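You operate a simulated robot arm through the tools that you are given. There is no shell and no other tool.

You are at the controls of a simulated robot arm. One attempt, no reset.

## Task
Refill the napkin holder.
Fine: put it on the wooden tray with both sauce boxes. Set down upright: napkin holder.

Only the result counts: the job must be done as asked and must still hold three seconds after the hand-in. Knocking over, shifting, dropping, spilling or breaking anything else fails it. Flat cloth is picked up by pressing the open fingertips on it (5 to 10 N) and closing them slowly along it; thin cloth reads only 2 to 8 mm in the jaws.

## Robot
A 6-joint arm with a two-finger parallel gripper, fixed in place. Base frame: the origin is at the foot of the arm, x ahead of it, y to its left, z up; the work surface is at about z = 0.9. Readings come in m, degrees, newtons and seconds.
With the tool pointing down near the work surface it reaches from about 0.24 to 0.64 m from the base axis. Its first joint turns from -66.0 to 66.0 degrees. Payload 2.7 kg.
The TCP is the grasp point between the finger pads, 0.023 m short of the fingertips. In the tool frame z runs along the fingers and y along their closing line. The gripper opens to 0.094 m. The fingers are 0.038 m wide and 0.01 m thick; the gripper's body (0.054 by 0.096 m) begins 0.039 m behind the TCP.
Orientation is that of the tool frame in the base frame, as a unit quaternion [w, x, y, z]. With the fingers straight down and closing along the base's y, the tool's x points along the base's -x, its y along +y and its z along -z.

## Interface
- The arm moves only by the tool arm_command. Its argument "motion" is a list of rows, each a list of 6 numbers: the shift along the tool's x, y, z in units of 25 mm (1.0 is 25 mm), then the turn, a rotation vector about the tool's x, y, z in units of 8 degrees (1.0 is 8 degrees). In form: [[tx, ty, tz, wx, wy, wz], ...]. A call has 1 to 20 rows; each row shifts and turns the commanded pose from where the row before left it, along the tool's axes as they then stand. "claw" is the finger opening in m, from 0 to 0.094, set as the call begins (left out, the last holds). A call with a number of a shift or a turn outside -1 to 1 is refused whole. Each row takes 0.2 s and may step no farther than 0.05 m and 8.6 degrees from the row before; otherwise, or with a gripper value out of range, the whole call is refused. A pose out of reach is approached as far as the arm can. The call stops where the force on the tool passes 40 N (or 10 N more than at its start, if that is more) or the arm is blocked; 0.2 s more then pass. Each finger travels about 0.045 m/s and halts on what it meets, pressing with about 40 N; the grip force reading is that of the motor and also rises with nothing between the fingers. The clock runs only during rows and for 0.2 s after the last one: add rows that do not move to give the fingers time. The reply holds the time, the measured pose of the TCP, the force on the tool along the base axes, the opening and the grip force, in the units named above and with some noise, with the torque about the TCP (base axes, N m) and any sound that the robot's microphone picked up.
- Cameras (640 x 400 px; columns grow to the right, rows downward): "scene" is fixed at [0.065, -0.4261, 1.4009]; the picture's right is [0.84, -0.54, 0.00], its down [-0.33, -0.51, -0.80] and it looks along [0.43, 0.67, -0.61] (base axes); focal length 258 px, centre (320, 200). "wrist" rides on the gripper at [0.087, 0.016, -0.074] in the tool frame; the picture's right is [-0.18, 0.98, 0.00], its down [-0.58, -0.11, -0.81] and it looks along [-0.79, -0.15, 0.59] (tool axes); focal length 243 px, centre (320, 200). There is no depth. A picture from a camera that has moved, and an enlarged one, comes with that camera's place and axes in the base frame and with its lens.
- get_image(camera): a new picture of that camera. No time passes.
- inspect(camera, box): a new picture of the part [left, top, right, bottom] of that camera's present view, enlarged. No time passes.
- hand_in(): hands the job in; it is judged then, once.

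Places have to be worked out from the pictures, the camera data and where the tool is seen. Open the gripper and draw the arm clear of the work before you hand the job in, unless the task says otherwise.

The tools are called after "Emit:" as name(argument=value, ...) on one line, values as JSON. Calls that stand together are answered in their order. arm_command: Moves the arm, as the interface text tells. Its arguments: {"type":"object","properties":{"motion":{"type":"array","items":{"type":"array","items":{"type":"number"}}},"claw":{"type":"number"}},"required":["motion"]} The other tools are called the same way: get_image (camera) takes a picture; inspect (camera, box) takes an enlarged picture of a part of a camera's view; hand_in () hands the job in.

At the start:

```text
t: 0.0
ee_pos: [0.4219, -0.0378, 1.2341]
ee_rot: [0.0, 0.0, 1.0, 0.001]
contact_force: [-0.7, 0.8, -0.1]
wrist_torque: [0.01, -0.01, -0.03]
opening: 0.0941
gripper_force: 0.0
```

scene: 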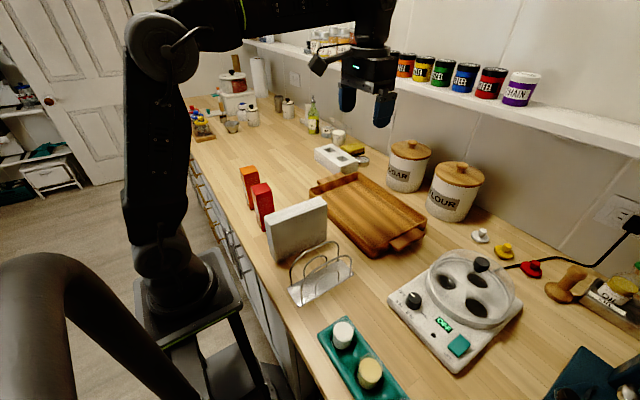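
wrist: 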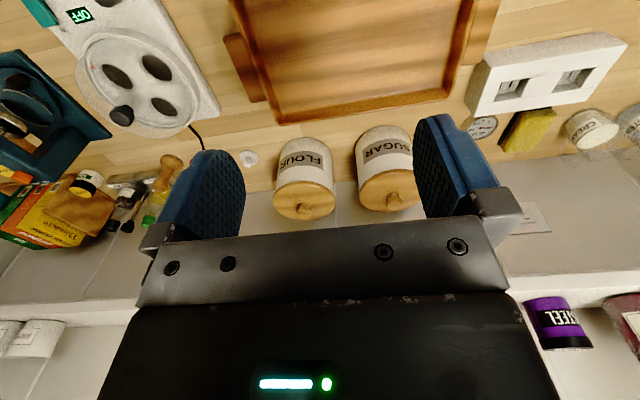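

I'll look closely at the relevant part of the scene: the napkin holder, the white block (probably napkin stack), the red/orange boxes, and the tray.

Emit:
inspect(camera="scene", box=[220, 150, 380, 310])

Emit:
inspect(camera="scene", box=[280, 130, 480, 270])

Emit:
inspect(camera="scene", box=[180, 60, 380, 190])

Emit:
inspect(camera="scene", box=[380, 220, 640, 400])

```text
2.50 times, centred on (300, 230) of scene
camera zoom: at [0.065, -0.4261, 1.4009], right [0.84, -0.54, 0.0], down [-0.33, -0.51, -0.8], along [0.43, 0.67, -0.61], focal length 646 px, centre (370, 125)
```

zoom: 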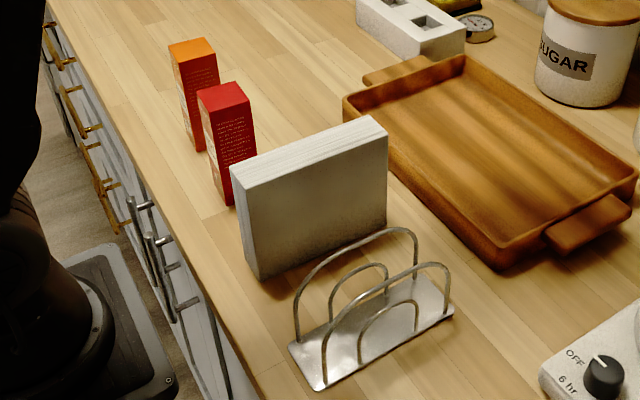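

```text
2.86 times, centred on (380, 200) of scene
camera zoom: at [0.065, -0.4261, 1.4009], right [0.84, -0.54, 0.0], down [-0.33, -0.51, -0.8], along [0.43, 0.67, -0.61], focal length 738 px, centre (149, 200)
```

zoom: 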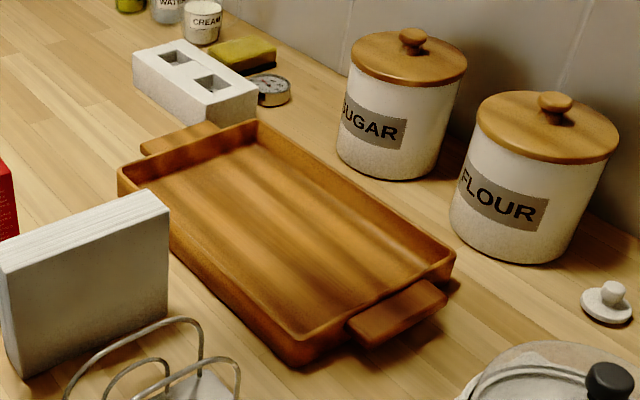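

```text
3.08 times, centred on (280, 125) of scene
camera zoom: at [0.065, -0.4261, 1.4009], right [0.84, -0.54, 0.0], down [-0.33, -0.51, -0.8], along [0.43, 0.67, -0.61], focal length 795 px, centre (443, 431)
```

zoom: 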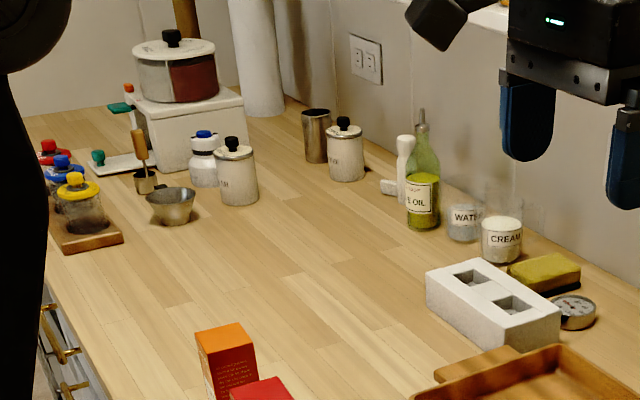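

```text
2.22 times, centred on (510, 310) of scene
camera zoom: at [0.065, -0.4261, 1.4009], right [0.84, -0.54, 0.0], down [-0.33, -0.51, -0.8], along [0.43, 0.67, -0.61], focal length 574 px, centre (-102, -44)
```

zoom: 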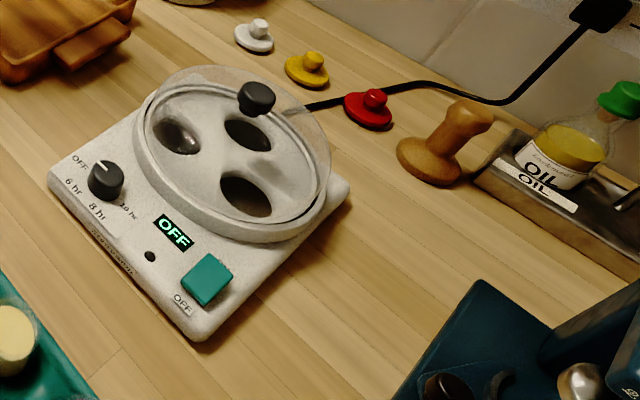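

The holder, the napkin stack and the two cartons are on the left-front of the counter. I'll zoom in further on each to get corner positions and check the labels.

Emit:
inspect(camera="scene", box=[230, 155, 290, 240])

Emit:
inspect(camera="scene", box=[280, 230, 360, 310])

Emit:
inspect(camera="scene", box=[255, 185, 345, 270])

Emit:
inspect(camera="scene", box=[310, 310, 420, 400])

Emit:
inspect(camera="scene", box=[300, 165, 440, 265])

```text
4.71 times, centred on (260, 198) of scene
camera zoom: at [0.065, -0.4261, 1.4009], right [0.84, -0.54, 0.0], down [-0.33, -0.51, -0.8], along [0.43, 0.67, -0.61], focal length 1216 px, centre (602, 212)
```

zoom: 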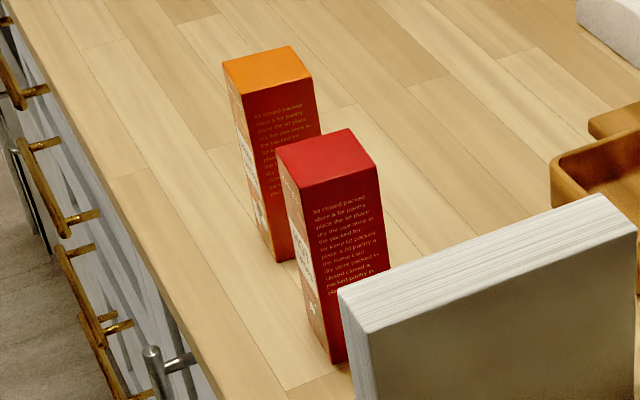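

```text
5.00 times, centred on (320, 270) of scene
camera zoom: at [0.065, -0.4261, 1.4009], right [0.84, -0.54, 0.0], down [-0.33, -0.51, -0.8], along [0.43, 0.67, -0.61], focal length 1292 px, centre (320, -150)
```

zoom: 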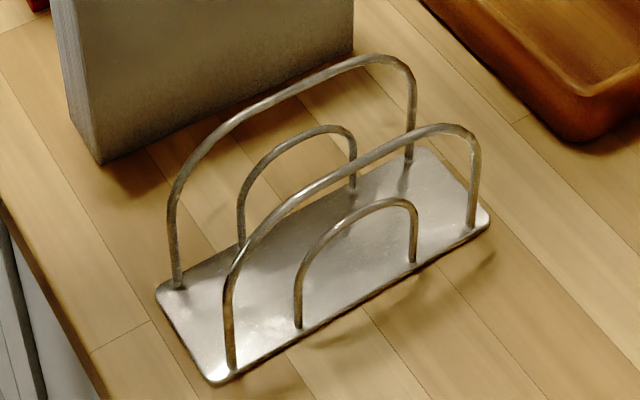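

```text
4.71 times, centred on (300, 228) of scene
camera zoom: at [0.065, -0.4261, 1.4009], right [0.84, -0.54, 0.0], down [-0.33, -0.51, -0.8], along [0.43, 0.67, -0.61], focal length 1216 px, centre (414, 71)
```

zoom: 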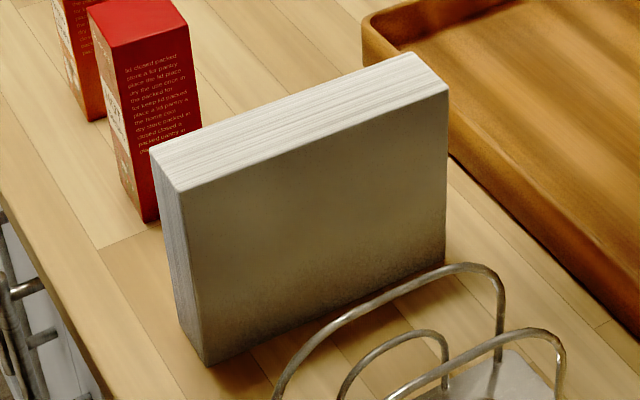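

```text
4.44 times, centred on (365, 355) of scene
camera zoom: at [0.065, -0.4261, 1.4009], right [0.84, -0.54, 0.0], down [-0.33, -0.51, -0.8], along [0.43, 0.67, -0.61], focal length 1149 px, centre (120, -489)
```

zoom: 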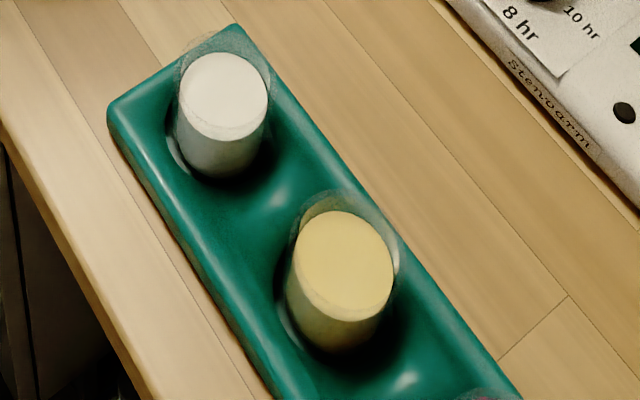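

```text
4.00 times, centred on (370, 215) of scene
camera zoom: at [0.065, -0.4261, 1.4009], right [0.84, -0.54, 0.0], down [-0.33, -0.51, -0.8], along [0.43, 0.67, -0.61], focal length 1034 px, centre (120, 140)
```

zoom: 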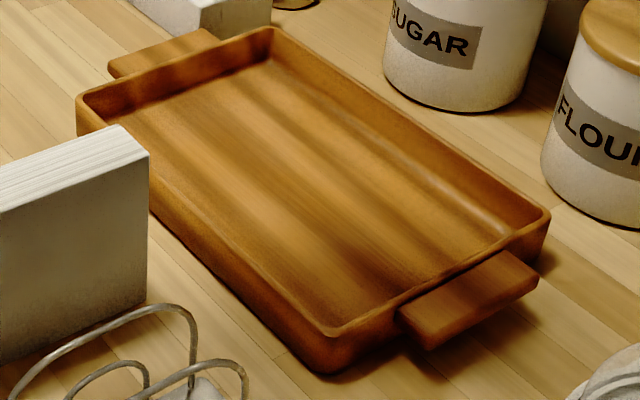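

I judge the holder to sit with its plate spanning x 0.183–0.330 and y −0.160 to −0.109. Its hoops are at y ≈ −0.1125 and −0.1585, with tops near z 0.998. The napkin stack is centred near (0.265, −0.0145), 0.034 thick, with its top near 1.022. The cartons are near (0.229, 0.101) and (0.235, 0.209), and the tray spans x 0.39–0.59, y ±0.144. I plan to move the holder into the tray first, then insert the stack, then bring the cartons. First I'll go above the holder at a safe height.

Emit:
arm_command(motion=[[0.943, -0.559, 0.766, 0, 0, 0], [0.943, -0.559, 0.766, 0, 0, 0], [0.943, -0.559, 0.766, 0, 0, 0], [0.943, -0.559, 0.766, 0, 0, 0], [0.943, -0.559, 0.766, 0, 0, 0], [0.943, -0.559, 0.766, 0, 0, 0], [0.943, -0.559, 0.766, 0, 0, 0], [0, 0, 0, 0, 0, 0]], claw=0.094)

```text
t: 1.8
ee_pos: [0.2549, -0.1353, 1.1006]
ee_rot: [0.0, -0.001, 1.0, 0.0]
contact_force: [-0.9, -0.3, -0.4]
wrist_torque: [0.04, 0.02, -0.03]
opening: 0.094
gripper_force: 0.1
```

The TCP reads (0.255, −0.135, 1.10), above the holder as judged. I'll take pictures from both cameras to check alignment before going down.

Emit:
get_image(camera="scene")

Emit:
get_image(camera="wrist")

Emit:
inspect(camera="scene", box=[230, 170, 390, 310])

```text
taken
```

scene: 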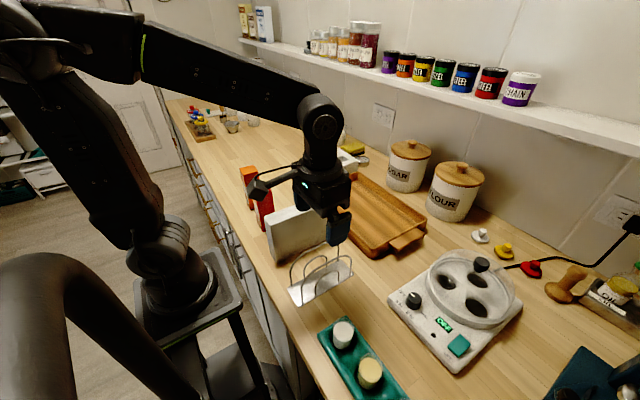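

```text
taken
camera wrist: at [0.1672, -0.1204, 1.1749], right [0.18, 0.98, 0.0], down [0.58, -0.11, 0.81], along [0.79, -0.15, -0.59], focal length 243 px, centre (320, 200)
```

wrist: 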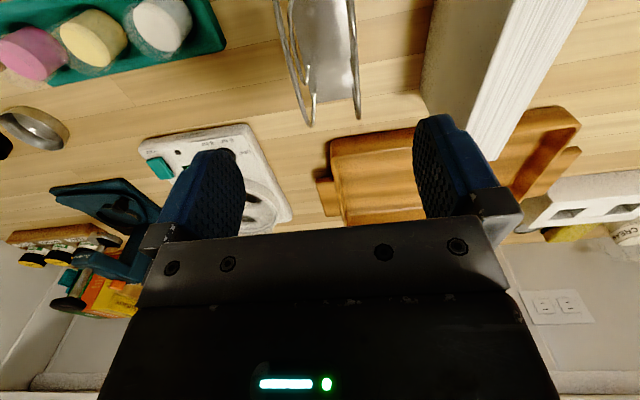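

```text
2.86 times, centred on (310, 240) of scene
camera zoom: at [0.065, -0.4262, 1.4009], right [0.84, -0.54, 0.0], down [-0.33, -0.51, -0.8], along [0.43, 0.67, -0.61], focal length 738 px, centre (349, 86)
```

zoom: 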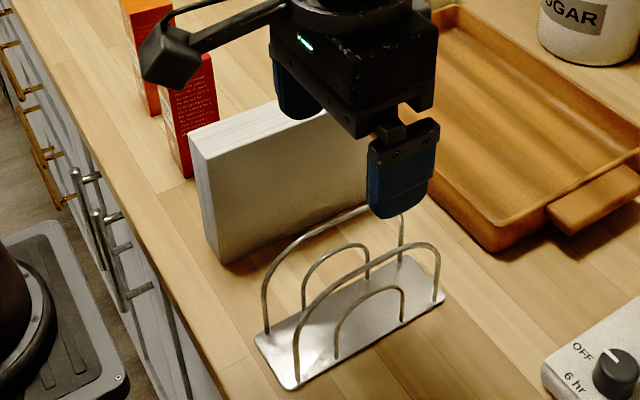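

Emit:
inspect(camera="wrist", box=[220, 0, 420, 130])

```text
3.08 times, centred on (320, 65) of wrist
camera zoom: at [0.1672, -0.1204, 1.1749], right [0.18, 0.98, 0.0], down [0.58, -0.11, 0.81], along [0.79, -0.15, -0.59], focal length 746 px, centre (320, 615)
```

zoom: 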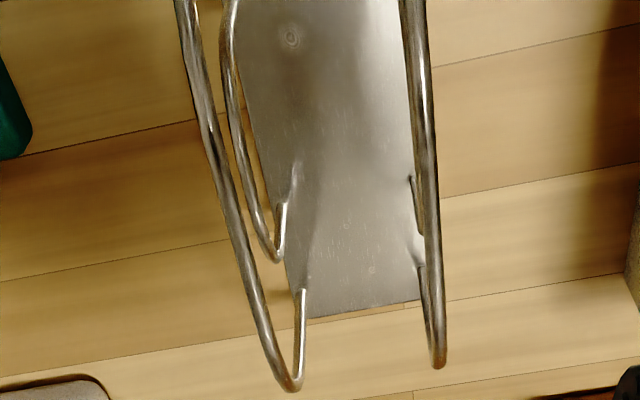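

The wrist view puts the hoops at y ≈ −0.111 and −0.157, midpoint −0.134, so the gripper is centred. I descend to about z 0.978, with the fingers straddling the hoops.

Emit:
arm_command(motion=[[0, 0, 0.82, 0, 0, 0], [0, 0, 0.82, 0, 0, 0], [0, 0, 0.82, 0, 0, 0], [0, 0, 0.82, 0, 0, 0], [-0.02, 0, 0.82, 0, 0, 0], [-0.02, 0, 0.8, 0, 0, 0], [0, 0, 0, 0, 0, 0]])

```text
t: 3.4
ee_pos: [0.258, -0.135, 0.9782]
ee_rot: [-0.001, 0.0, 1.0, -0.001]
contact_force: [0.0, 0.1, -0.4]
wrist_torque: [-0.01, 0.02, -0.01]
opening: 0.0941
gripper_force: 0.1
```

No contact so far. I'll check how the fingers sit relative to the hoops before closing.

Emit:
inspect(camera="scene", box=[260, 190, 380, 310])

Emit:
get_image(camera="wrist")

```text
3.33 times, centred on (320, 250) of scene
camera zoom: at [0.0651, -0.4261, 1.4009], right [0.84, -0.54, 0.0], down [-0.33, -0.51, -0.8], along [0.43, 0.67, -0.61], focal length 861 px, centre (320, 33)
```

zoom: 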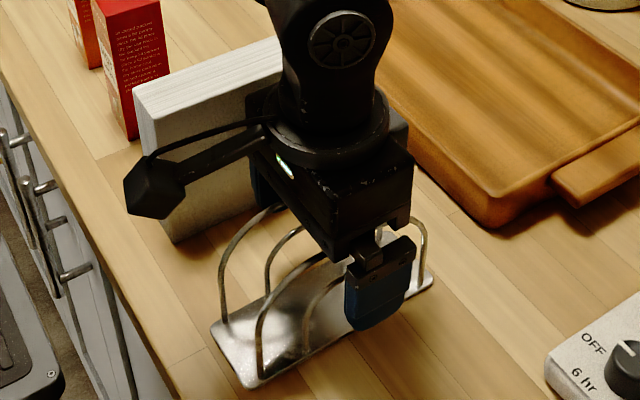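

```text
taken
camera wrist: at [0.172, -0.1198, 1.0514], right [0.18, 0.98, 0.0], down [0.58, -0.11, 0.81], along [0.79, -0.15, -0.59], focal length 243 px, centre (320, 200)
```

wrist: 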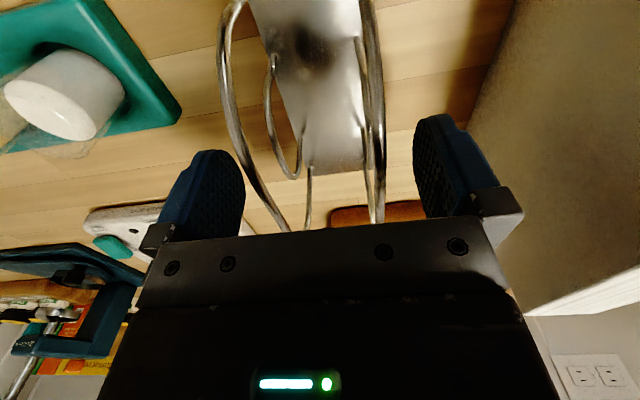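

The hoops sit well between the pads and the palm clears their tops. I lower 5 mm so that the pads also touch the inner hoops, then close the gripper.

Emit:
arm_command(motion=[[0, 0, 0.2, 0, 0, 0], [0, 0, 0, 0, 0, 0]])

Emit:
arm_command(motion=[[0, 0, 0, 0, 0, 0], [0, 0, 0, 0, 0, 0], [0, 0, 0, 0, 0, 0], [0, 0, 0, 0, 0, 0], [0, 0, 0, 0, 0, 0]], claw=0.03)

```text
t: 4.0
ee_pos: [0.2595, -0.1358, 0.9726]
ee_rot: [-0.001, -0.001, 1.0, 0.0]
contact_force: [-0.4, 1.1, 0.6]
wrist_torque: [0.04, -0.02, -0.01]
opening: 0.0939
gripper_force: 0.0
```

```text
t: 5.2
ee_pos: [0.259, -0.1359, 0.9733]
ee_rot: [0.0, 0.0, 1.0, 0.0]
contact_force: [-0.6, 0.9, 1.3]
wrist_torque: [-0.04, 0.1, -0.02]
opening: 0.051
gripper_force: 39.6
```

The gripper closed on the hoops at 0.051, so the inner gap is about 0.041 with 39.6 N grip. I lift 6.5 cm straight up and check the hold.

Emit:
arm_command(motion=[[0, 0, -0.2, 0, 0, 0], [0, 0, -0.4, 0, 0, 0], [0, 0, -0.5, 0, 0, 0], [0, 0, -0.5, 0, 0, 0], [0, 0, -0.5, 0, 0, 0], [0, 0, -0.4, 0, 0, 0], [0, 0, -0.1, 0, 0, 0], [0, 0, 0, 0, 0, 0]])

Emit:
inspect(camera="scene", box=[240, 170, 400, 310])

Emit:
get_image(camera="wrist")

```text
t: 7.0
ee_pos: [0.2583, -0.1357, 1.0376]
ee_rot: [0.0, 0.0, 1.0, 0.0]
contact_force: [0.5, -0.2, -2.2]
wrist_torque: [0.02, 0.03, -0.03]
opening: 0.051
gripper_force: 40.4
```

```text
2.86 times, centred on (320, 240) of scene
camera zoom: at [0.0651, -0.4262, 1.4009], right [0.84, -0.54, 0.0], down [-0.33, -0.51, -0.8], along [0.43, 0.67, -0.61], focal length 738 px, centre (320, 86)
```

zoom: 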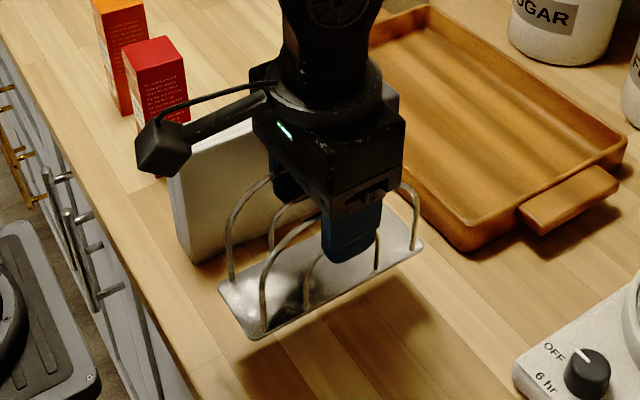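

```text
taken
camera wrist: at [0.1704, -0.1199, 1.1108], right [0.18, 0.98, 0.0], down [0.58, -0.11, 0.81], along [0.79, -0.15, -0.59], focal length 243 px, centre (320, 200)
```

wrist: 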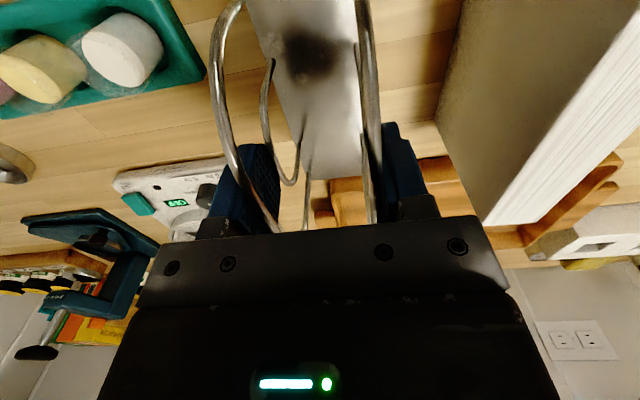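

The holder hangs level, about 0.2 kg, with its centre about 4 mm behind the TCP in x. I carry it forward over the tray, to TCP ≈ (0.4945, −0.083, 1.045), well clear of the rim at about z 0.935.

Emit:
arm_command(motion=[[-0.4, 0, -0.3, 0, 0, 0], [-0.7, 0.1, 0, 0, 0, 0], [-0.9, 0.2, 0, 0, 0, 0], [-0.9, 0.2, 0, 0, 0, 0], [-0.9, 0.2, 0, 0, 0, 0], [-0.9, 0.2, 0, 0, 0, 0], [-0.9, 0.3, 0, 0, 0, 0], [-0.9, 0.3, 0, 0, 0, 0], [-0.9, 0.3, 0, 0, 0, 0], [-0.9, 0.3, 0, 0, 0, 0], [-0.7, 0.2, 0, 0, 0, 0], [-0.3, 0.02, 0, 0, 0, 0], [0, 0, 0, 0, 0, 0]])

Emit:
get_image(camera="scene")

Emit:
inspect(camera="scene", box=[300, 140, 450, 270])

Emit:
get_image(camera="wrist")

```text
t: 9.8
ee_pos: [0.4902, -0.0765, 1.0436]
ee_rot: [0.0, 0.0, 1.0, -0.001]
contact_force: [0.5, 0.0, -2.0]
wrist_torque: [0.01, 0.02, 0.0]
opening: 0.051
gripper_force: 40.5
```

```text
taken
```

scene: 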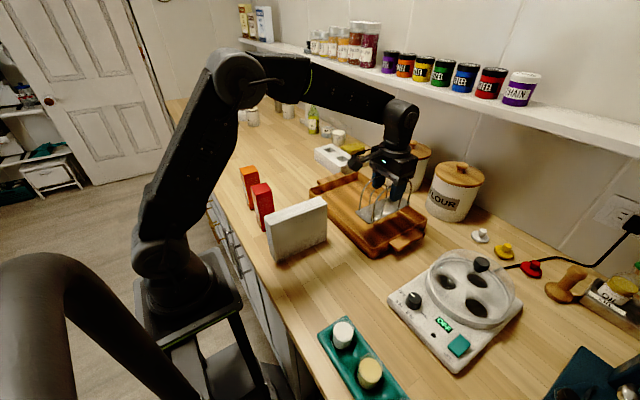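

```text
3.08 times, centred on (375, 205) of scene
camera zoom: at [0.0651, -0.4262, 1.4009], right [0.84, -0.54, 0.0], down [-0.33, -0.51, -0.8], along [0.43, 0.67, -0.61], focal length 795 px, centre (151, 185)
```

zoom: 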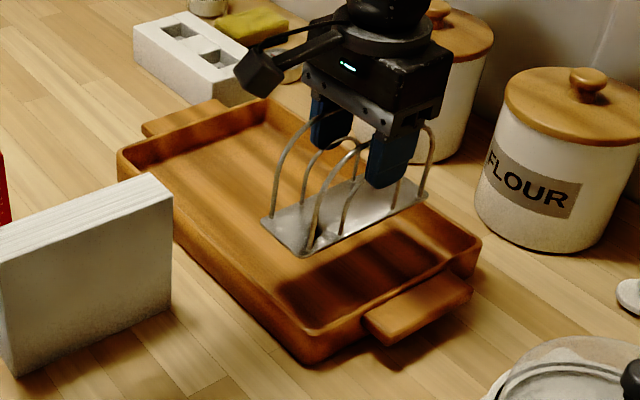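

```text
taken
camera wrist: at [0.4033, -0.0611, 1.1178], right [0.18, 0.98, 0.0], down [0.58, -0.11, 0.81], along [0.79, -0.15, -0.59], focal length 243 px, centre (320, 200)
```

wrist: 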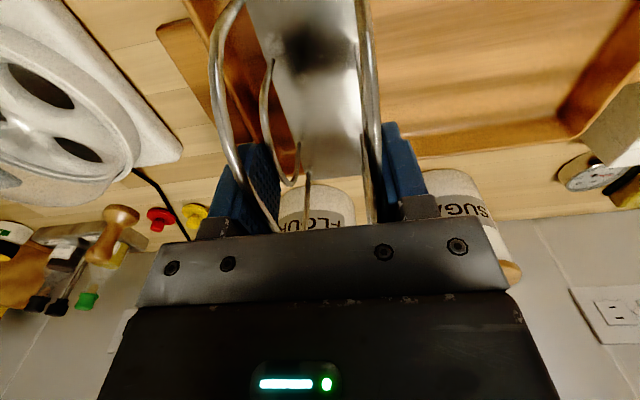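

The tray rim comes out at x 0.393–0.592, y −0.144 to 0.150, so its centre in x is about 0.4925. I shift a few mm to centre the plate and lower until it is just above the rim, then look again.

Emit:
arm_command(motion=[[-0.24, -0.12, 0.3, 0, 0, 0], [0, 0, 0.4, 0, 0, 0], [0, 0, 0.4, 0, 0, 0], [0, 0, 0, 0, 0, 0]])

Emit:
inspect(camera="scene", box=[330, 180, 430, 260])

Emit:
inspect(camera="wrist", box=[160, 0, 480, 200])

```text
t: 10.8
ee_pos: [0.4968, -0.0789, 1.0168]
ee_rot: [0.001, 0.0, 1.0, 0.0]
contact_force: [0.1, 0.6, -2.4]
wrist_torque: [0.0, 0.0, 0.03]
opening: 0.0513
gripper_force: 39.9
```

```text
5.00 times, centred on (380, 220) of scene
camera zoom: at [0.0651, -0.4262, 1.4009], right [0.84, -0.54, 0.0], down [-0.33, -0.51, -0.8], along [0.43, 0.67, -0.61], focal length 1292 px, centre (20, 100)
```

zoom: 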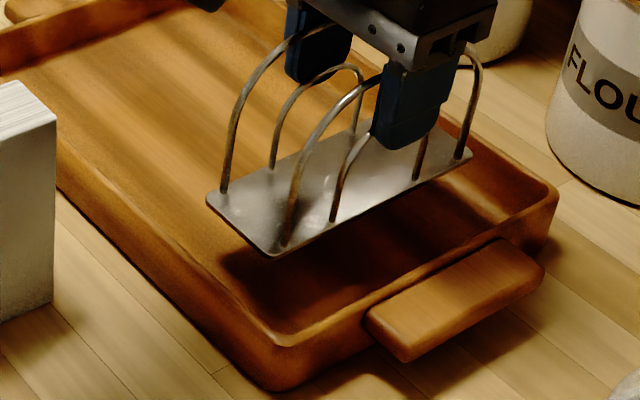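

```text
2.00 times, centred on (320, 100) of wrist
camera zoom: at [0.4092, -0.0638, 1.0906], right [0.18, 0.98, 0.0], down [0.58, -0.11, 0.81], along [0.79, -0.15, -0.59], focal length 485 px, centre (320, 400)
```

zoom: 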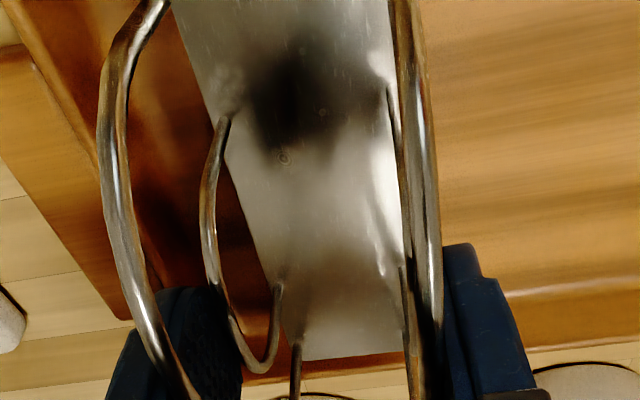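

Plate edges are now about 0.422–0.570 in x, inside the floor at about 0.405–0.58. I shift 2 mm back and lower; the last millimetres go in small steps while I watch the force.

Emit:
arm_command(motion=[[0.08, 0, 0.3, 0, 0, 0], [0, 0, 0.4, 0, 0, 0], [0, 0, 0.3, 0, 0, 0], [0, 0, 0.1, 0, 0, 0], [0, 0, 0, 0, 0, 0]])

Emit:
inspect(camera="scene", box=[330, 180, 430, 260])

```text
t: 12.0
ee_pos: [0.4938, -0.081, 0.9905]
ee_rot: [0.001, 0.0, 1.0, 0.0]
contact_force: [0.0, 0.4, -2.7]
wrist_torque: [-0.01, -0.01, -0.04]
opening: 0.0508
gripper_force: 40.0
```

```text
5.00 times, centred on (380, 220) of scene
camera zoom: at [0.0651, -0.4262, 1.4009], right [0.84, -0.54, 0.0], down [-0.33, -0.51, -0.8], along [0.43, 0.67, -0.61], focal length 1292 px, centre (20, 100)
```

zoom: 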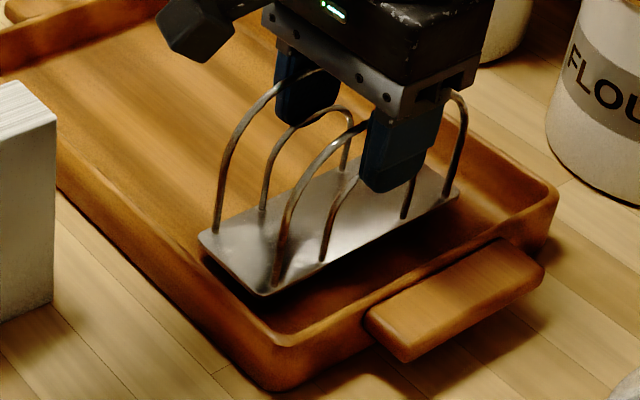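

The plate is inside the tray at about x 0.4165–0.563, y −0.105 to −0.056, with its bottom near z 0.917. I lower another 5 mm slowly.

Emit:
arm_command(motion=[[-0.03, 0, 0.1, 0, 0, 0], [0, 0, 0.1, 0, 0, 0], [0, 0, 0, 0, 0, 0]])

```text
t: 12.8
ee_pos: [0.4951, -0.0816, 0.9854]
ee_rot: [0.0, 0.0, 1.0, 0.0]
contact_force: [0.0, -0.1, -2.7]
wrist_torque: [0.0, -0.01, 0.01]
opening: 0.0508
gripper_force: 40.1
```

There is still no contact, with the force at −2.7 N (just the weight). I continue down in 2 mm steps.

Emit:
arm_command(motion=[[0, 0, 0.08, 0, 0, 0], [0, 0, 0, 0, 0, 0]])

Emit:
arm_command(motion=[[0, 0, 0.06, 0, 0, 0], [0, 0, 0, 0, 0, 0]])

```text
t: 13.4
ee_pos: [0.4941, -0.0824, 0.9833]
ee_rot: [0.0, -0.001, 1.0, 0.0]
contact_force: [1.0, 0.3, -2.5]
wrist_torque: [0.0, -0.02, 0.02]
opening: 0.0512
gripper_force: 39.7
```

```text
t: 14.0
ee_pos: [0.4951, -0.0804, 0.9823]
ee_rot: [0.0, 0.0, 1.0, -0.001]
contact_force: [-0.7, -0.3, -1.9]
wrist_torque: [-0.03, 0.03, 0.01]
opening: 0.051
gripper_force: 40.3
```

Emit:
arm_command(motion=[[0, 0, 0.06, 0, 0, 0], [0, 0, 0, 0, 0, 0]])

Emit:
inspect(camera="scene", box=[330, 190, 410, 250])

```text
t: 14.6
ee_pos: [0.495, -0.0806, 0.9802]
ee_rot: [0.0, 0.0, 1.0, 0.001]
contact_force: [0.9, 1.3, -2.2]
wrist_torque: [-0.02, 0.0, 0.01]
opening: 0.0508
gripper_force: 39.6
```

```text
6.67 times, centred on (370, 220) of scene
camera zoom: at [0.0651, -0.4262, 1.4009], right [0.84, -0.54, 0.0], down [-0.33, -0.51, -0.8], along [0.43, 0.67, -0.61], focal length 1723 px, centre (-13, 67)
```

zoom: 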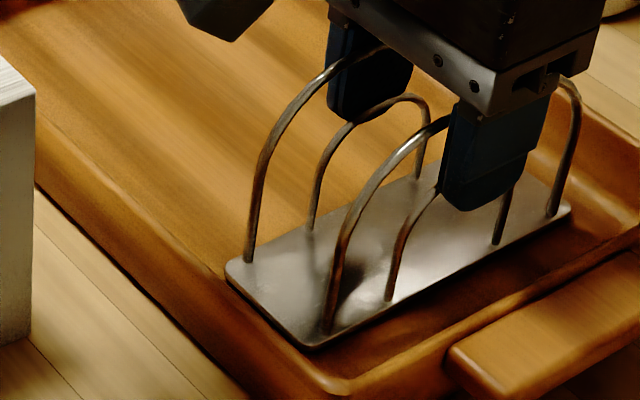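

Emit:
arm_command(motion=[[0, 0, 0.06, 0, 0, 0], [0, 0, 0, 0, 0, 0]])

Emit:
arm_command(motion=[[0, 0, 0.05, 0, 0, 0], [0, 0, 0, 0, 0, 0]])

```text
t: 15.2
ee_pos: [0.4949, -0.0818, 0.9786]
ee_rot: [0.0, 0.0, 1.0, 0.0]
contact_force: [0.2, 0.1, -2.6]
wrist_torque: [-0.01, -0.01, 0.04]
opening: 0.051
gripper_force: 40.2
```

```text
t: 15.8
ee_pos: [0.495, -0.081, 0.9783]
ee_rot: [0.001, 0.0, 1.0, 0.0]
contact_force: [-4.2, -0.3, 9.9]
wrist_torque: [-0.32, 0.69, -0.12]
opening: 0.051
gripper_force: 39.8
```

Contact: z force is up to +9.9 N, so the plate is resting on the tray floor (about z 0.905). I'll check visually before releasing.

Emit:
inspect(camera="scene", box=[330, 190, 410, 250])

Emit:
inspect(camera="wrist", box=[160, 0, 480, 200])

```text
6.67 times, centred on (370, 220) of scene
camera zoom: at [0.0648, -0.4261, 1.4009], right [0.84, -0.54, 0.0], down [-0.33, -0.51, -0.8], along [0.43, 0.67, -0.61], focal length 1723 px, centre (-13, 67)
```

zoom: 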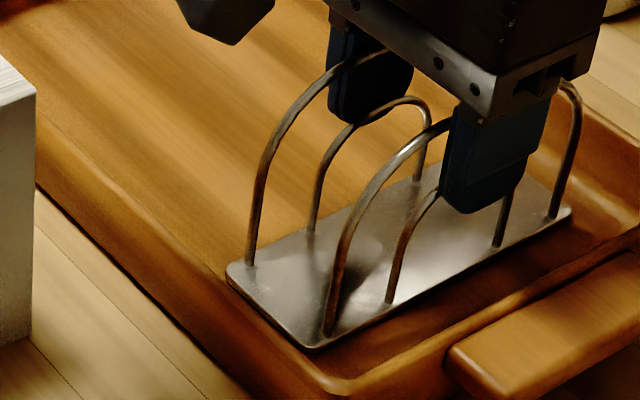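

```text
2.00 times, centred on (320, 100) of wrist
camera zoom: at [0.4076, -0.0651, 1.0527], right [0.18, 0.98, 0.0], down [0.58, -0.11, 0.81], along [0.79, -0.15, -0.59], focal length 485 px, centre (320, 400)
```

zoom: 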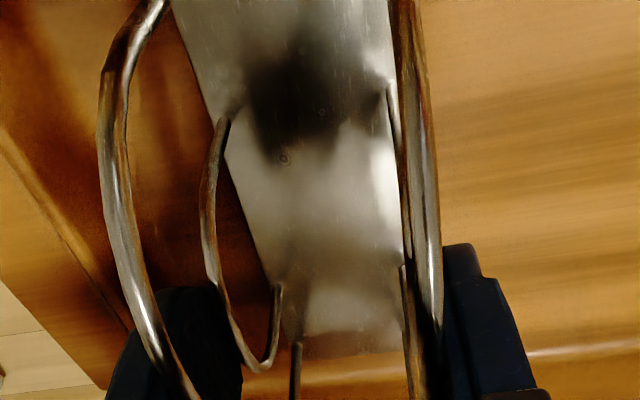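

The plate looks flat on the floor, spanning x 0.419–0.567 and y −0.105 to −0.053. I release the hoops and rise straight up.

Emit:
arm_command(motion=[[0, 0, 0, 0, 0, 0], [0, 0, 0, 0, 0, 0], [0, 0, 0, 0, 0, 0], [0, 0, 0, 0, 0, 0]], claw=0.085)

Emit:
inspect(camera="scene", box=[330, 180, 430, 260])

Emit:
inspect(camera="wrist", box=[160, 0, 480, 200])

```text
t: 16.8
ee_pos: [0.4943, -0.0811, 0.9786]
ee_rot: [-0.001, 0.0, 1.0, 0.0]
contact_force: [0.4, 0.7, -0.3]
wrist_torque: [0.0, -0.01, -0.02]
opening: 0.0849
gripper_force: 0.0
```

```text
5.00 times, centred on (380, 220) of scene
camera zoom: at [0.065, -0.4261, 1.4009], right [0.84, -0.54, 0.0], down [-0.33, -0.51, -0.8], along [0.43, 0.67, -0.61], focal length 1292 px, centre (20, 100)
```

zoom: 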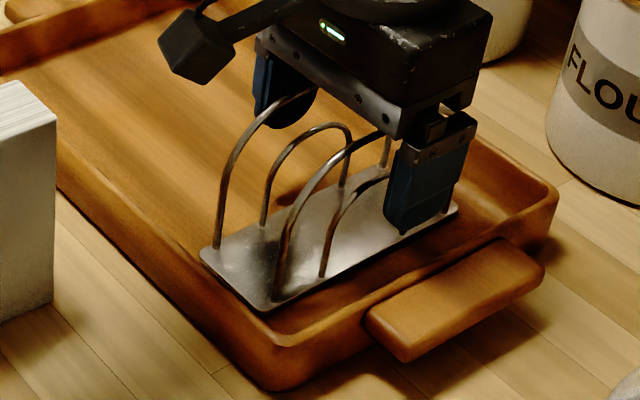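

```text
2.00 times, centred on (320, 100) of wrist
camera zoom: at [0.4077, -0.065, 1.0518], right [0.18, 0.98, 0.0], down [0.58, -0.11, 0.81], along [0.79, -0.15, -0.59], focal length 485 px, centre (320, 400)
```

zoom: 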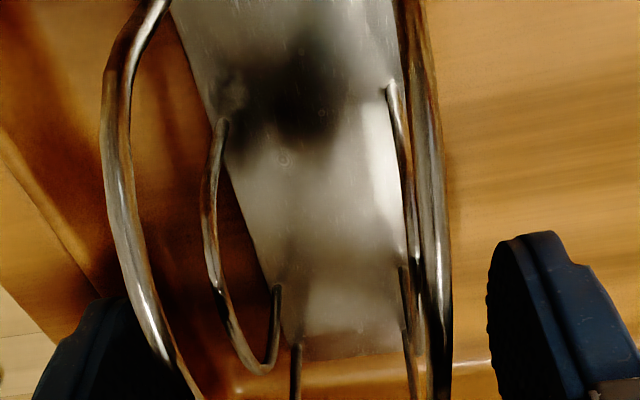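

The holder stands by itself with its centre near (0.493, −0.081). I rise clear and take a look.

Emit:
arm_command(motion=[[0, 0, -0.5, 0, 0, 0], [0, 0, -0.9, 0, 0, 0], [0, 0, -0.9, 0, 0, 0], [0, 0, -0.9, 0, 0, 0], [0, 0, -0.9, 0, 0, 0], [0, 0, -0.9, 0, 0, 0], [0, 0, 0, 0, 0, 0]])

Emit:
inspect(camera="scene", box=[300, 140, 450, 270])

Emit:
inspect(camera="wrist", box=[160, 0, 480, 200])

```text
t: 18.4
ee_pos: [0.4947, -0.0818, 1.1058]
ee_rot: [0.001, 0.0, 1.0, 0.0]
contact_force: [0.4, 0.4, 0.5]
wrist_torque: [-0.02, -0.02, 0.02]
opening: 0.0849
gripper_force: 0.0
```

```text
3.08 times, centred on (375, 205) of scene
camera zoom: at [0.065, -0.4261, 1.4009], right [0.84, -0.54, 0.0], down [-0.33, -0.51, -0.8], along [0.43, 0.67, -0.61], focal length 795 px, centre (151, 185)
```

zoom: 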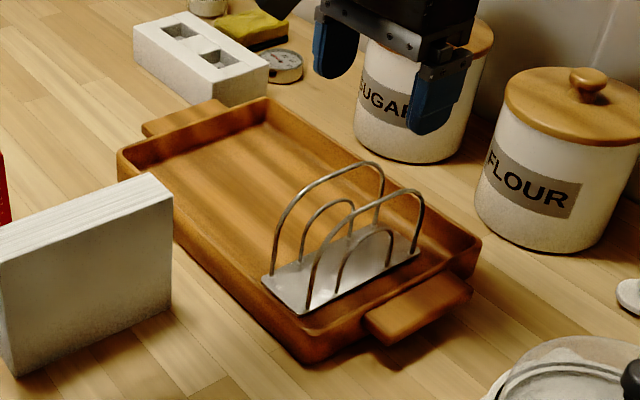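

```text
2.00 times, centred on (320, 100) of wrist
camera zoom: at [0.4075, -0.0663, 1.1786], right [0.18, 0.98, 0.0], down [0.58, -0.11, 0.81], along [0.79, -0.15, -0.59], focal length 485 px, centre (320, 400)
```

zoom: 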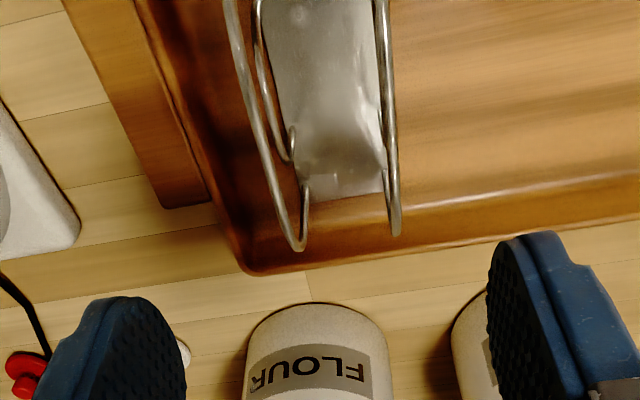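

The holder is well seated in the tray. Next I go above the napkin stack, at about (0.265, −0.0145).

Emit:
arm_command(motion=[[0.92, 0.27, -0.03, 0, 0, 0], [0.92, 0.27, 0, 0, 0, 0], [0.92, 0.27, 0, 0, 0, 0], [0.92, 0.27, 0, 0, 0, 0], [0.92, 0.27, 0, 0, 0, 0], [0.92, 0.27, 0, 0, 0, 0], [0.92, 0.27, 0, 0, 0, 0], [0.92, 0.27, 0, 0, 0, 0], [0.92, 0.27, 0, 0, 0, 0], [0.92, 0.27, 0, 0, 0, 0], [0, 0, 0, 0, 0, 0]], claw=0.094)

Emit:
inspect(camera="scene", box=[220, 140, 370, 270])

Emit:
get_image(camera="wrist")

```text
t: 20.8
ee_pos: [0.2662, -0.0153, 1.1043]
ee_rot: [0.0, 0.0, 1.0, -0.001]
contact_force: [0.1, 0.4, -0.5]
wrist_torque: [0.01, 0.01, -0.02]
opening: 0.094
gripper_force: 0.0
```

```text
3.08 times, centred on (295, 205) of scene
camera zoom: at [0.065, -0.4261, 1.4009], right [0.84, -0.54, 0.0], down [-0.33, -0.51, -0.8], along [0.43, 0.67, -0.61], focal length 795 px, centre (397, 185)
```

zoom: 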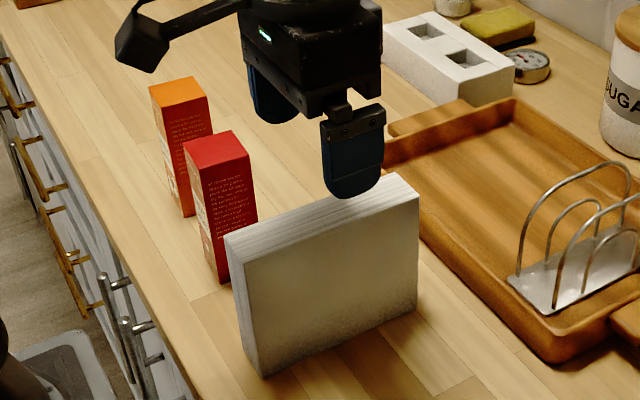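

```text
taken
camera wrist: at [0.1782, 0.0012, 1.1775], right [0.18, 0.98, 0.0], down [0.58, -0.11, 0.81], along [0.79, -0.15, -0.59], focal length 243 px, centre (320, 200)
```

wrist: 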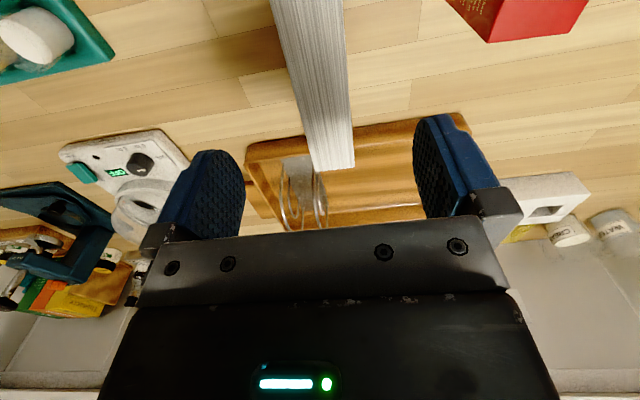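

Emit:
inspect(camera="wrist", box=[220, 0, 420, 180])

```text
2.22 times, centred on (320, 90) of wrist
camera zoom: at [0.1782, 0.0012, 1.1775], right [0.18, 0.98, 0.0], down [0.58, -0.11, 0.81], along [0.79, -0.15, -0.59], focal length 539 px, centre (320, 444)
```

zoom: 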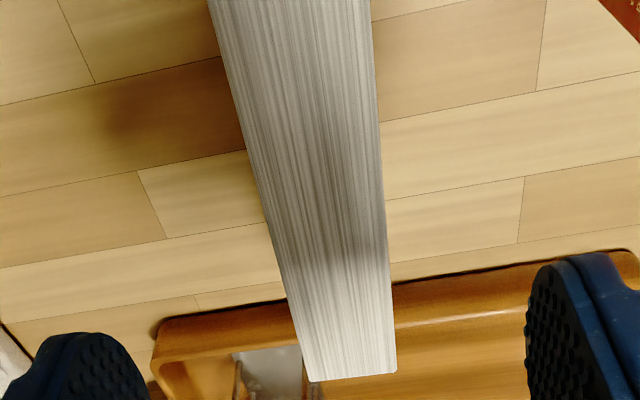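

The stack's top is at y ≈ −0.034 to 0.003 with about −1.3° yaw, and its centre near (0.266, −0.0145). I turn the tool to match the yaw and descend so that the pads cover only the top 24 mm, which keeps the fingers above the hoops at insertion.

Emit:
arm_command(motion=[[0, 0.03, 0.8, 0, 0, 0.16], [0, 0, 0.8, 0, 0, 0], [0, 0, 0.8, 0, 0, 0], [0, 0, 0.7, 0, 0, 0], [0, 0, 0.2, 0, 0, 0], [0, 0, 0, 0, 0, 0]])

Emit:
inspect(camera="scene", box=[250, 150, 350, 230])

Emit:
get_image(camera="wrist")

```text
t: 22.2
ee_pos: [0.2653, -0.0128, 1.0213]
ee_rot: [0.0, 0.011, 1.0, 0.0]
contact_force: [0.1, -0.6, 0.0]
wrist_torque: [0.03, -0.01, 0.03]
opening: 0.0941
gripper_force: 0.0
```

```text
5.00 times, centred on (300, 190) of scene
camera zoom: at [0.065, -0.4261, 1.4009], right [0.84, -0.54, 0.0], down [-0.33, -0.51, -0.8], along [0.43, 0.67, -0.61], focal length 1292 px, centre (420, 250)
```

zoom: 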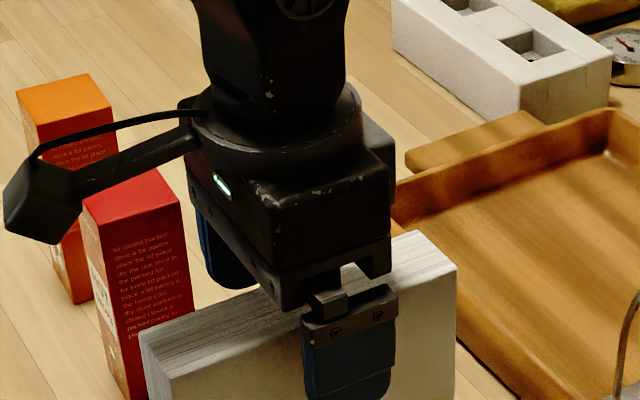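

```text
taken
camera wrist: at [0.1785, 0.006, 1.095], right [0.21, 0.98, 0.0], down [0.58, -0.12, 0.81], along [0.79, -0.17, -0.59], focal length 243 px, centre (320, 200)
```

wrist: 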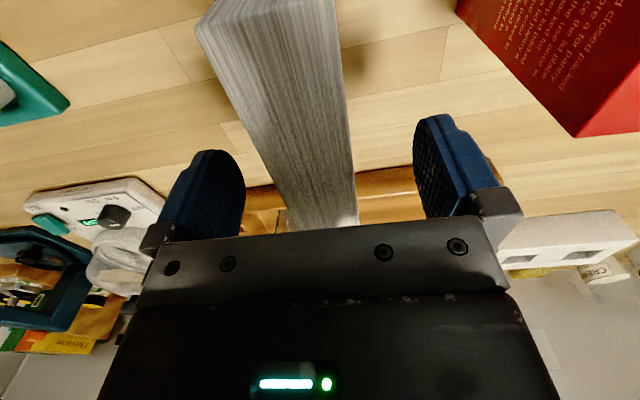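

Emit:
inspect(camera="wrist", box=[180, 60, 460, 240])

```text
2.22 times, centred on (320, 150) of wrist
camera zoom: at [0.1785, 0.006, 1.095], right [0.21, 0.98, 0.0], down [0.58, -0.12, 0.81], along [0.79, -0.17, -0.59], focal length 539 px, centre (320, 311)
```

zoom: 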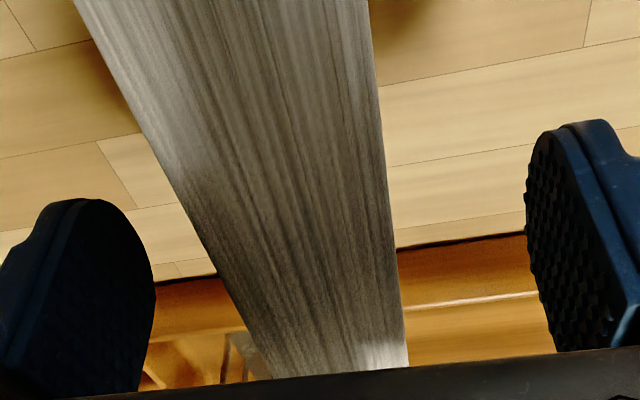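

The block sits about 3 mm toward −y of the finger centre, so I nudge the tool −2.5 mm in y and then close gently.

Emit:
arm_command(motion=[[0, -0.1, 0, 0, 0, 0], [0, 0, 0, 0, 0, 0]])

Emit:
arm_command(motion=[[0, 0, 0, 0, 0, 0], [0, 0, 0, 0, 0, 0], [0, 0, 0, 0, 0, 0]], claw=0.05)

Emit:
inspect(camera="wrist", box=[180, 60, 460, 240])

```text
t: 22.8
ee_pos: [0.2659, -0.016, 1.0216]
ee_rot: [-0.001, 0.01, 1.0, 0.0]
contact_force: [-0.1, -0.2, 0.2]
wrist_torque: [-0.02, 0.03, 0.04]
opening: 0.0941
gripper_force: 0.1
```

```text
t: 23.6
ee_pos: [0.2657, -0.0144, 1.0198]
ee_rot: [0.0, 0.011, 1.0, 0.0]
contact_force: [-0.3, 0.0, -0.2]
wrist_torque: [0.02, 0.01, -0.02]
opening: 0.05
gripper_force: 0.2
```

```text
2.22 times, centred on (320, 150) of wrist
camera zoom: at [0.1786, 0.0023, 1.0946], right [0.21, 0.98, 0.0], down [0.58, -0.12, 0.81], along [0.79, -0.17, -0.59], focal length 539 px, centre (320, 311)
```

zoom: 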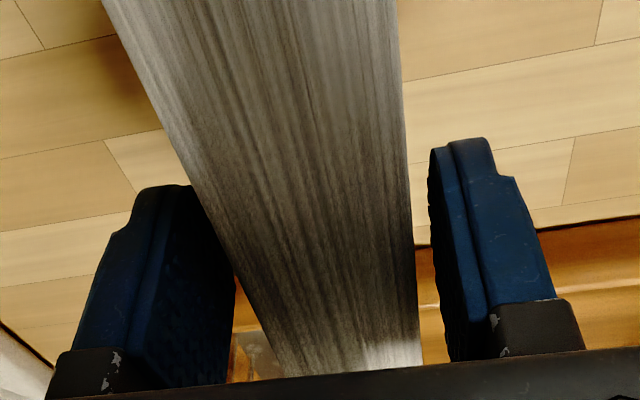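

Both pads are now close to the block on either side and roughly centred. I close fully onto it.

Emit:
arm_command(motion=[[0, 0, 0, 0, 0, 0], [0, 0, 0, 0, 0, 0], [0, 0, 0, 0, 0, 0], [0, 0, 0, 0, 0, 0]], claw=0.015)

Emit:
inspect(camera="wrist", box=[180, 60, 460, 240])

Emit:
inspect(camera="scene", box=[250, 180, 350, 270])

```text
t: 24.6
ee_pos: [0.266, -0.0159, 1.0216]
ee_rot: [0.0, 0.011, 1.0, 0.0]
contact_force: [0.3, 0.3, 0.5]
wrist_torque: [0.04, -0.03, -0.01]
opening: 0.0364
gripper_force: 39.6
```

```text
2.22 times, centred on (320, 150) of wrist
camera zoom: at [0.1786, 0.0023, 1.0947], right [0.21, 0.98, 0.0], down [0.58, -0.12, 0.81], along [0.79, -0.17, -0.59], focal length 539 px, centre (320, 311)
```

zoom: 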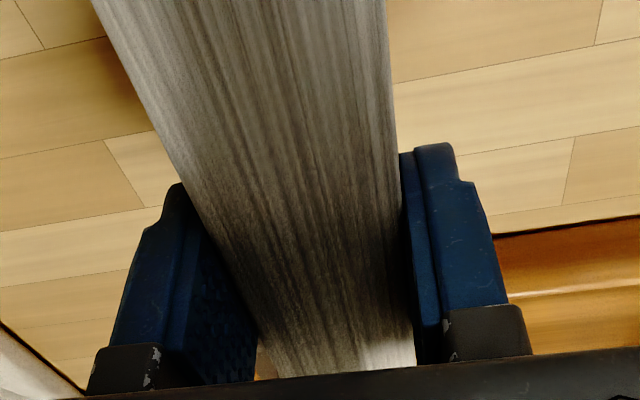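

```text
4.44 times, centred on (300, 225) of scene
camera zoom: at [0.065, -0.4261, 1.4009], right [0.84, -0.54, 0.0], down [-0.33, -0.51, -0.8], along [0.43, 0.67, -0.61], focal length 1149 px, centre (409, 89)
```

zoom: 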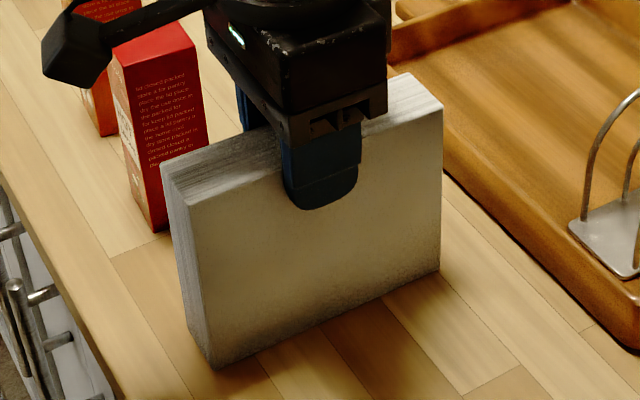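

The stack is gripped at 0.0364, leaving about 2 mm clearance per side in the holder. I'll zoom in to see exactly how far the fingertips reach below the top of the stack.

Emit:
inspect(camera="scene", box=[285, 195, 345, 235])

```text
10.00 times, centred on (315, 215) of scene
camera zoom: at [0.065, -0.4261, 1.4009], right [0.84, -0.54, 0.0], down [-0.33, -0.51, -0.8], along [0.43, 0.67, -0.61], focal length 2584 px, centre (370, 50)
```

zoom: 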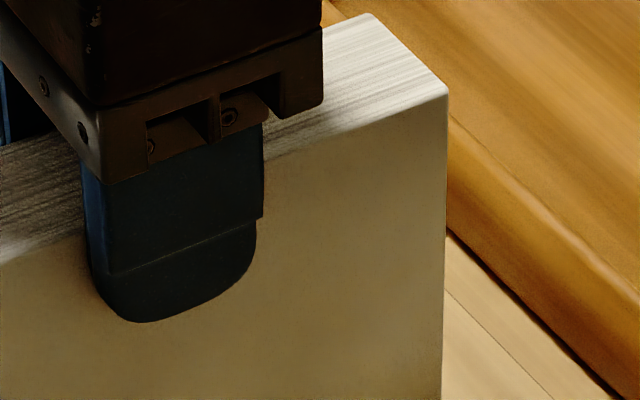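

The fingertips are at z ≈ 0.998, 25 mm below the stack top of about 1.0228, and at insertion they should stop just above the hoop tops (about 1.0045). I lift the stack 14 cm straight up and check the hold.

Emit:
arm_command(motion=[[0, 0, -0.2, 0, 0, 0], [0, 0, -0.6, 0, 0, 0], [0, 0, -0.8, 0, 0, 0], [0, 0, -0.8, 0, 0, 0], [0, 0, -0.8, 0, 0, 0], [0, 0, -0.8, 0, 0, 0], [0, 0, -0.8, 0, 0, 0], [0, 0, -0.6, 0, 0, 0], [0, 0, -0.2, 0, 0, 0], [0, 0, 0, 0, 0, -0.16], [0, 0, 0, 0, 0, 0]])

Emit:
get_image(camera="scene")

Emit:
inspect(camera="wrist", box=[180, 60, 460, 240])

```text
t: 27.0
ee_pos: [0.2654, -0.0155, 1.1611]
ee_rot: [0.0, 0.0, 1.0, 0.0]
contact_force: [-0.5, 0.6, -0.3]
wrist_torque: [-0.01, 0.01, 0.02]
opening: 0.0367
gripper_force: 40.5
```

```text
taken
```

scene: 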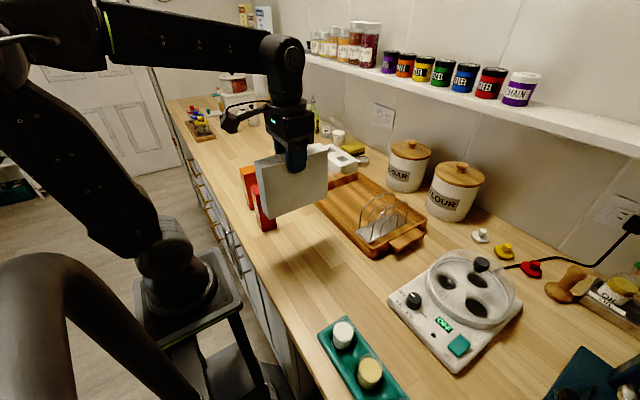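

```text
2.22 times, centred on (320, 150) of wrist
camera zoom: at [0.1774, 0.0009, 1.2352], right [0.18, 0.98, 0.0], down [0.58, -0.11, 0.81], along [0.79, -0.15, -0.59], focal length 539 px, centre (320, 311)
```

zoom: 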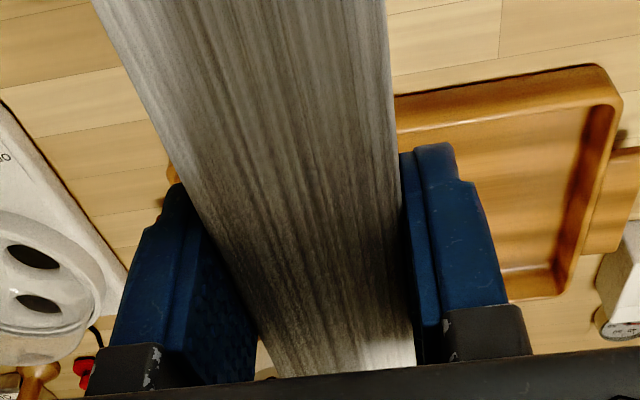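

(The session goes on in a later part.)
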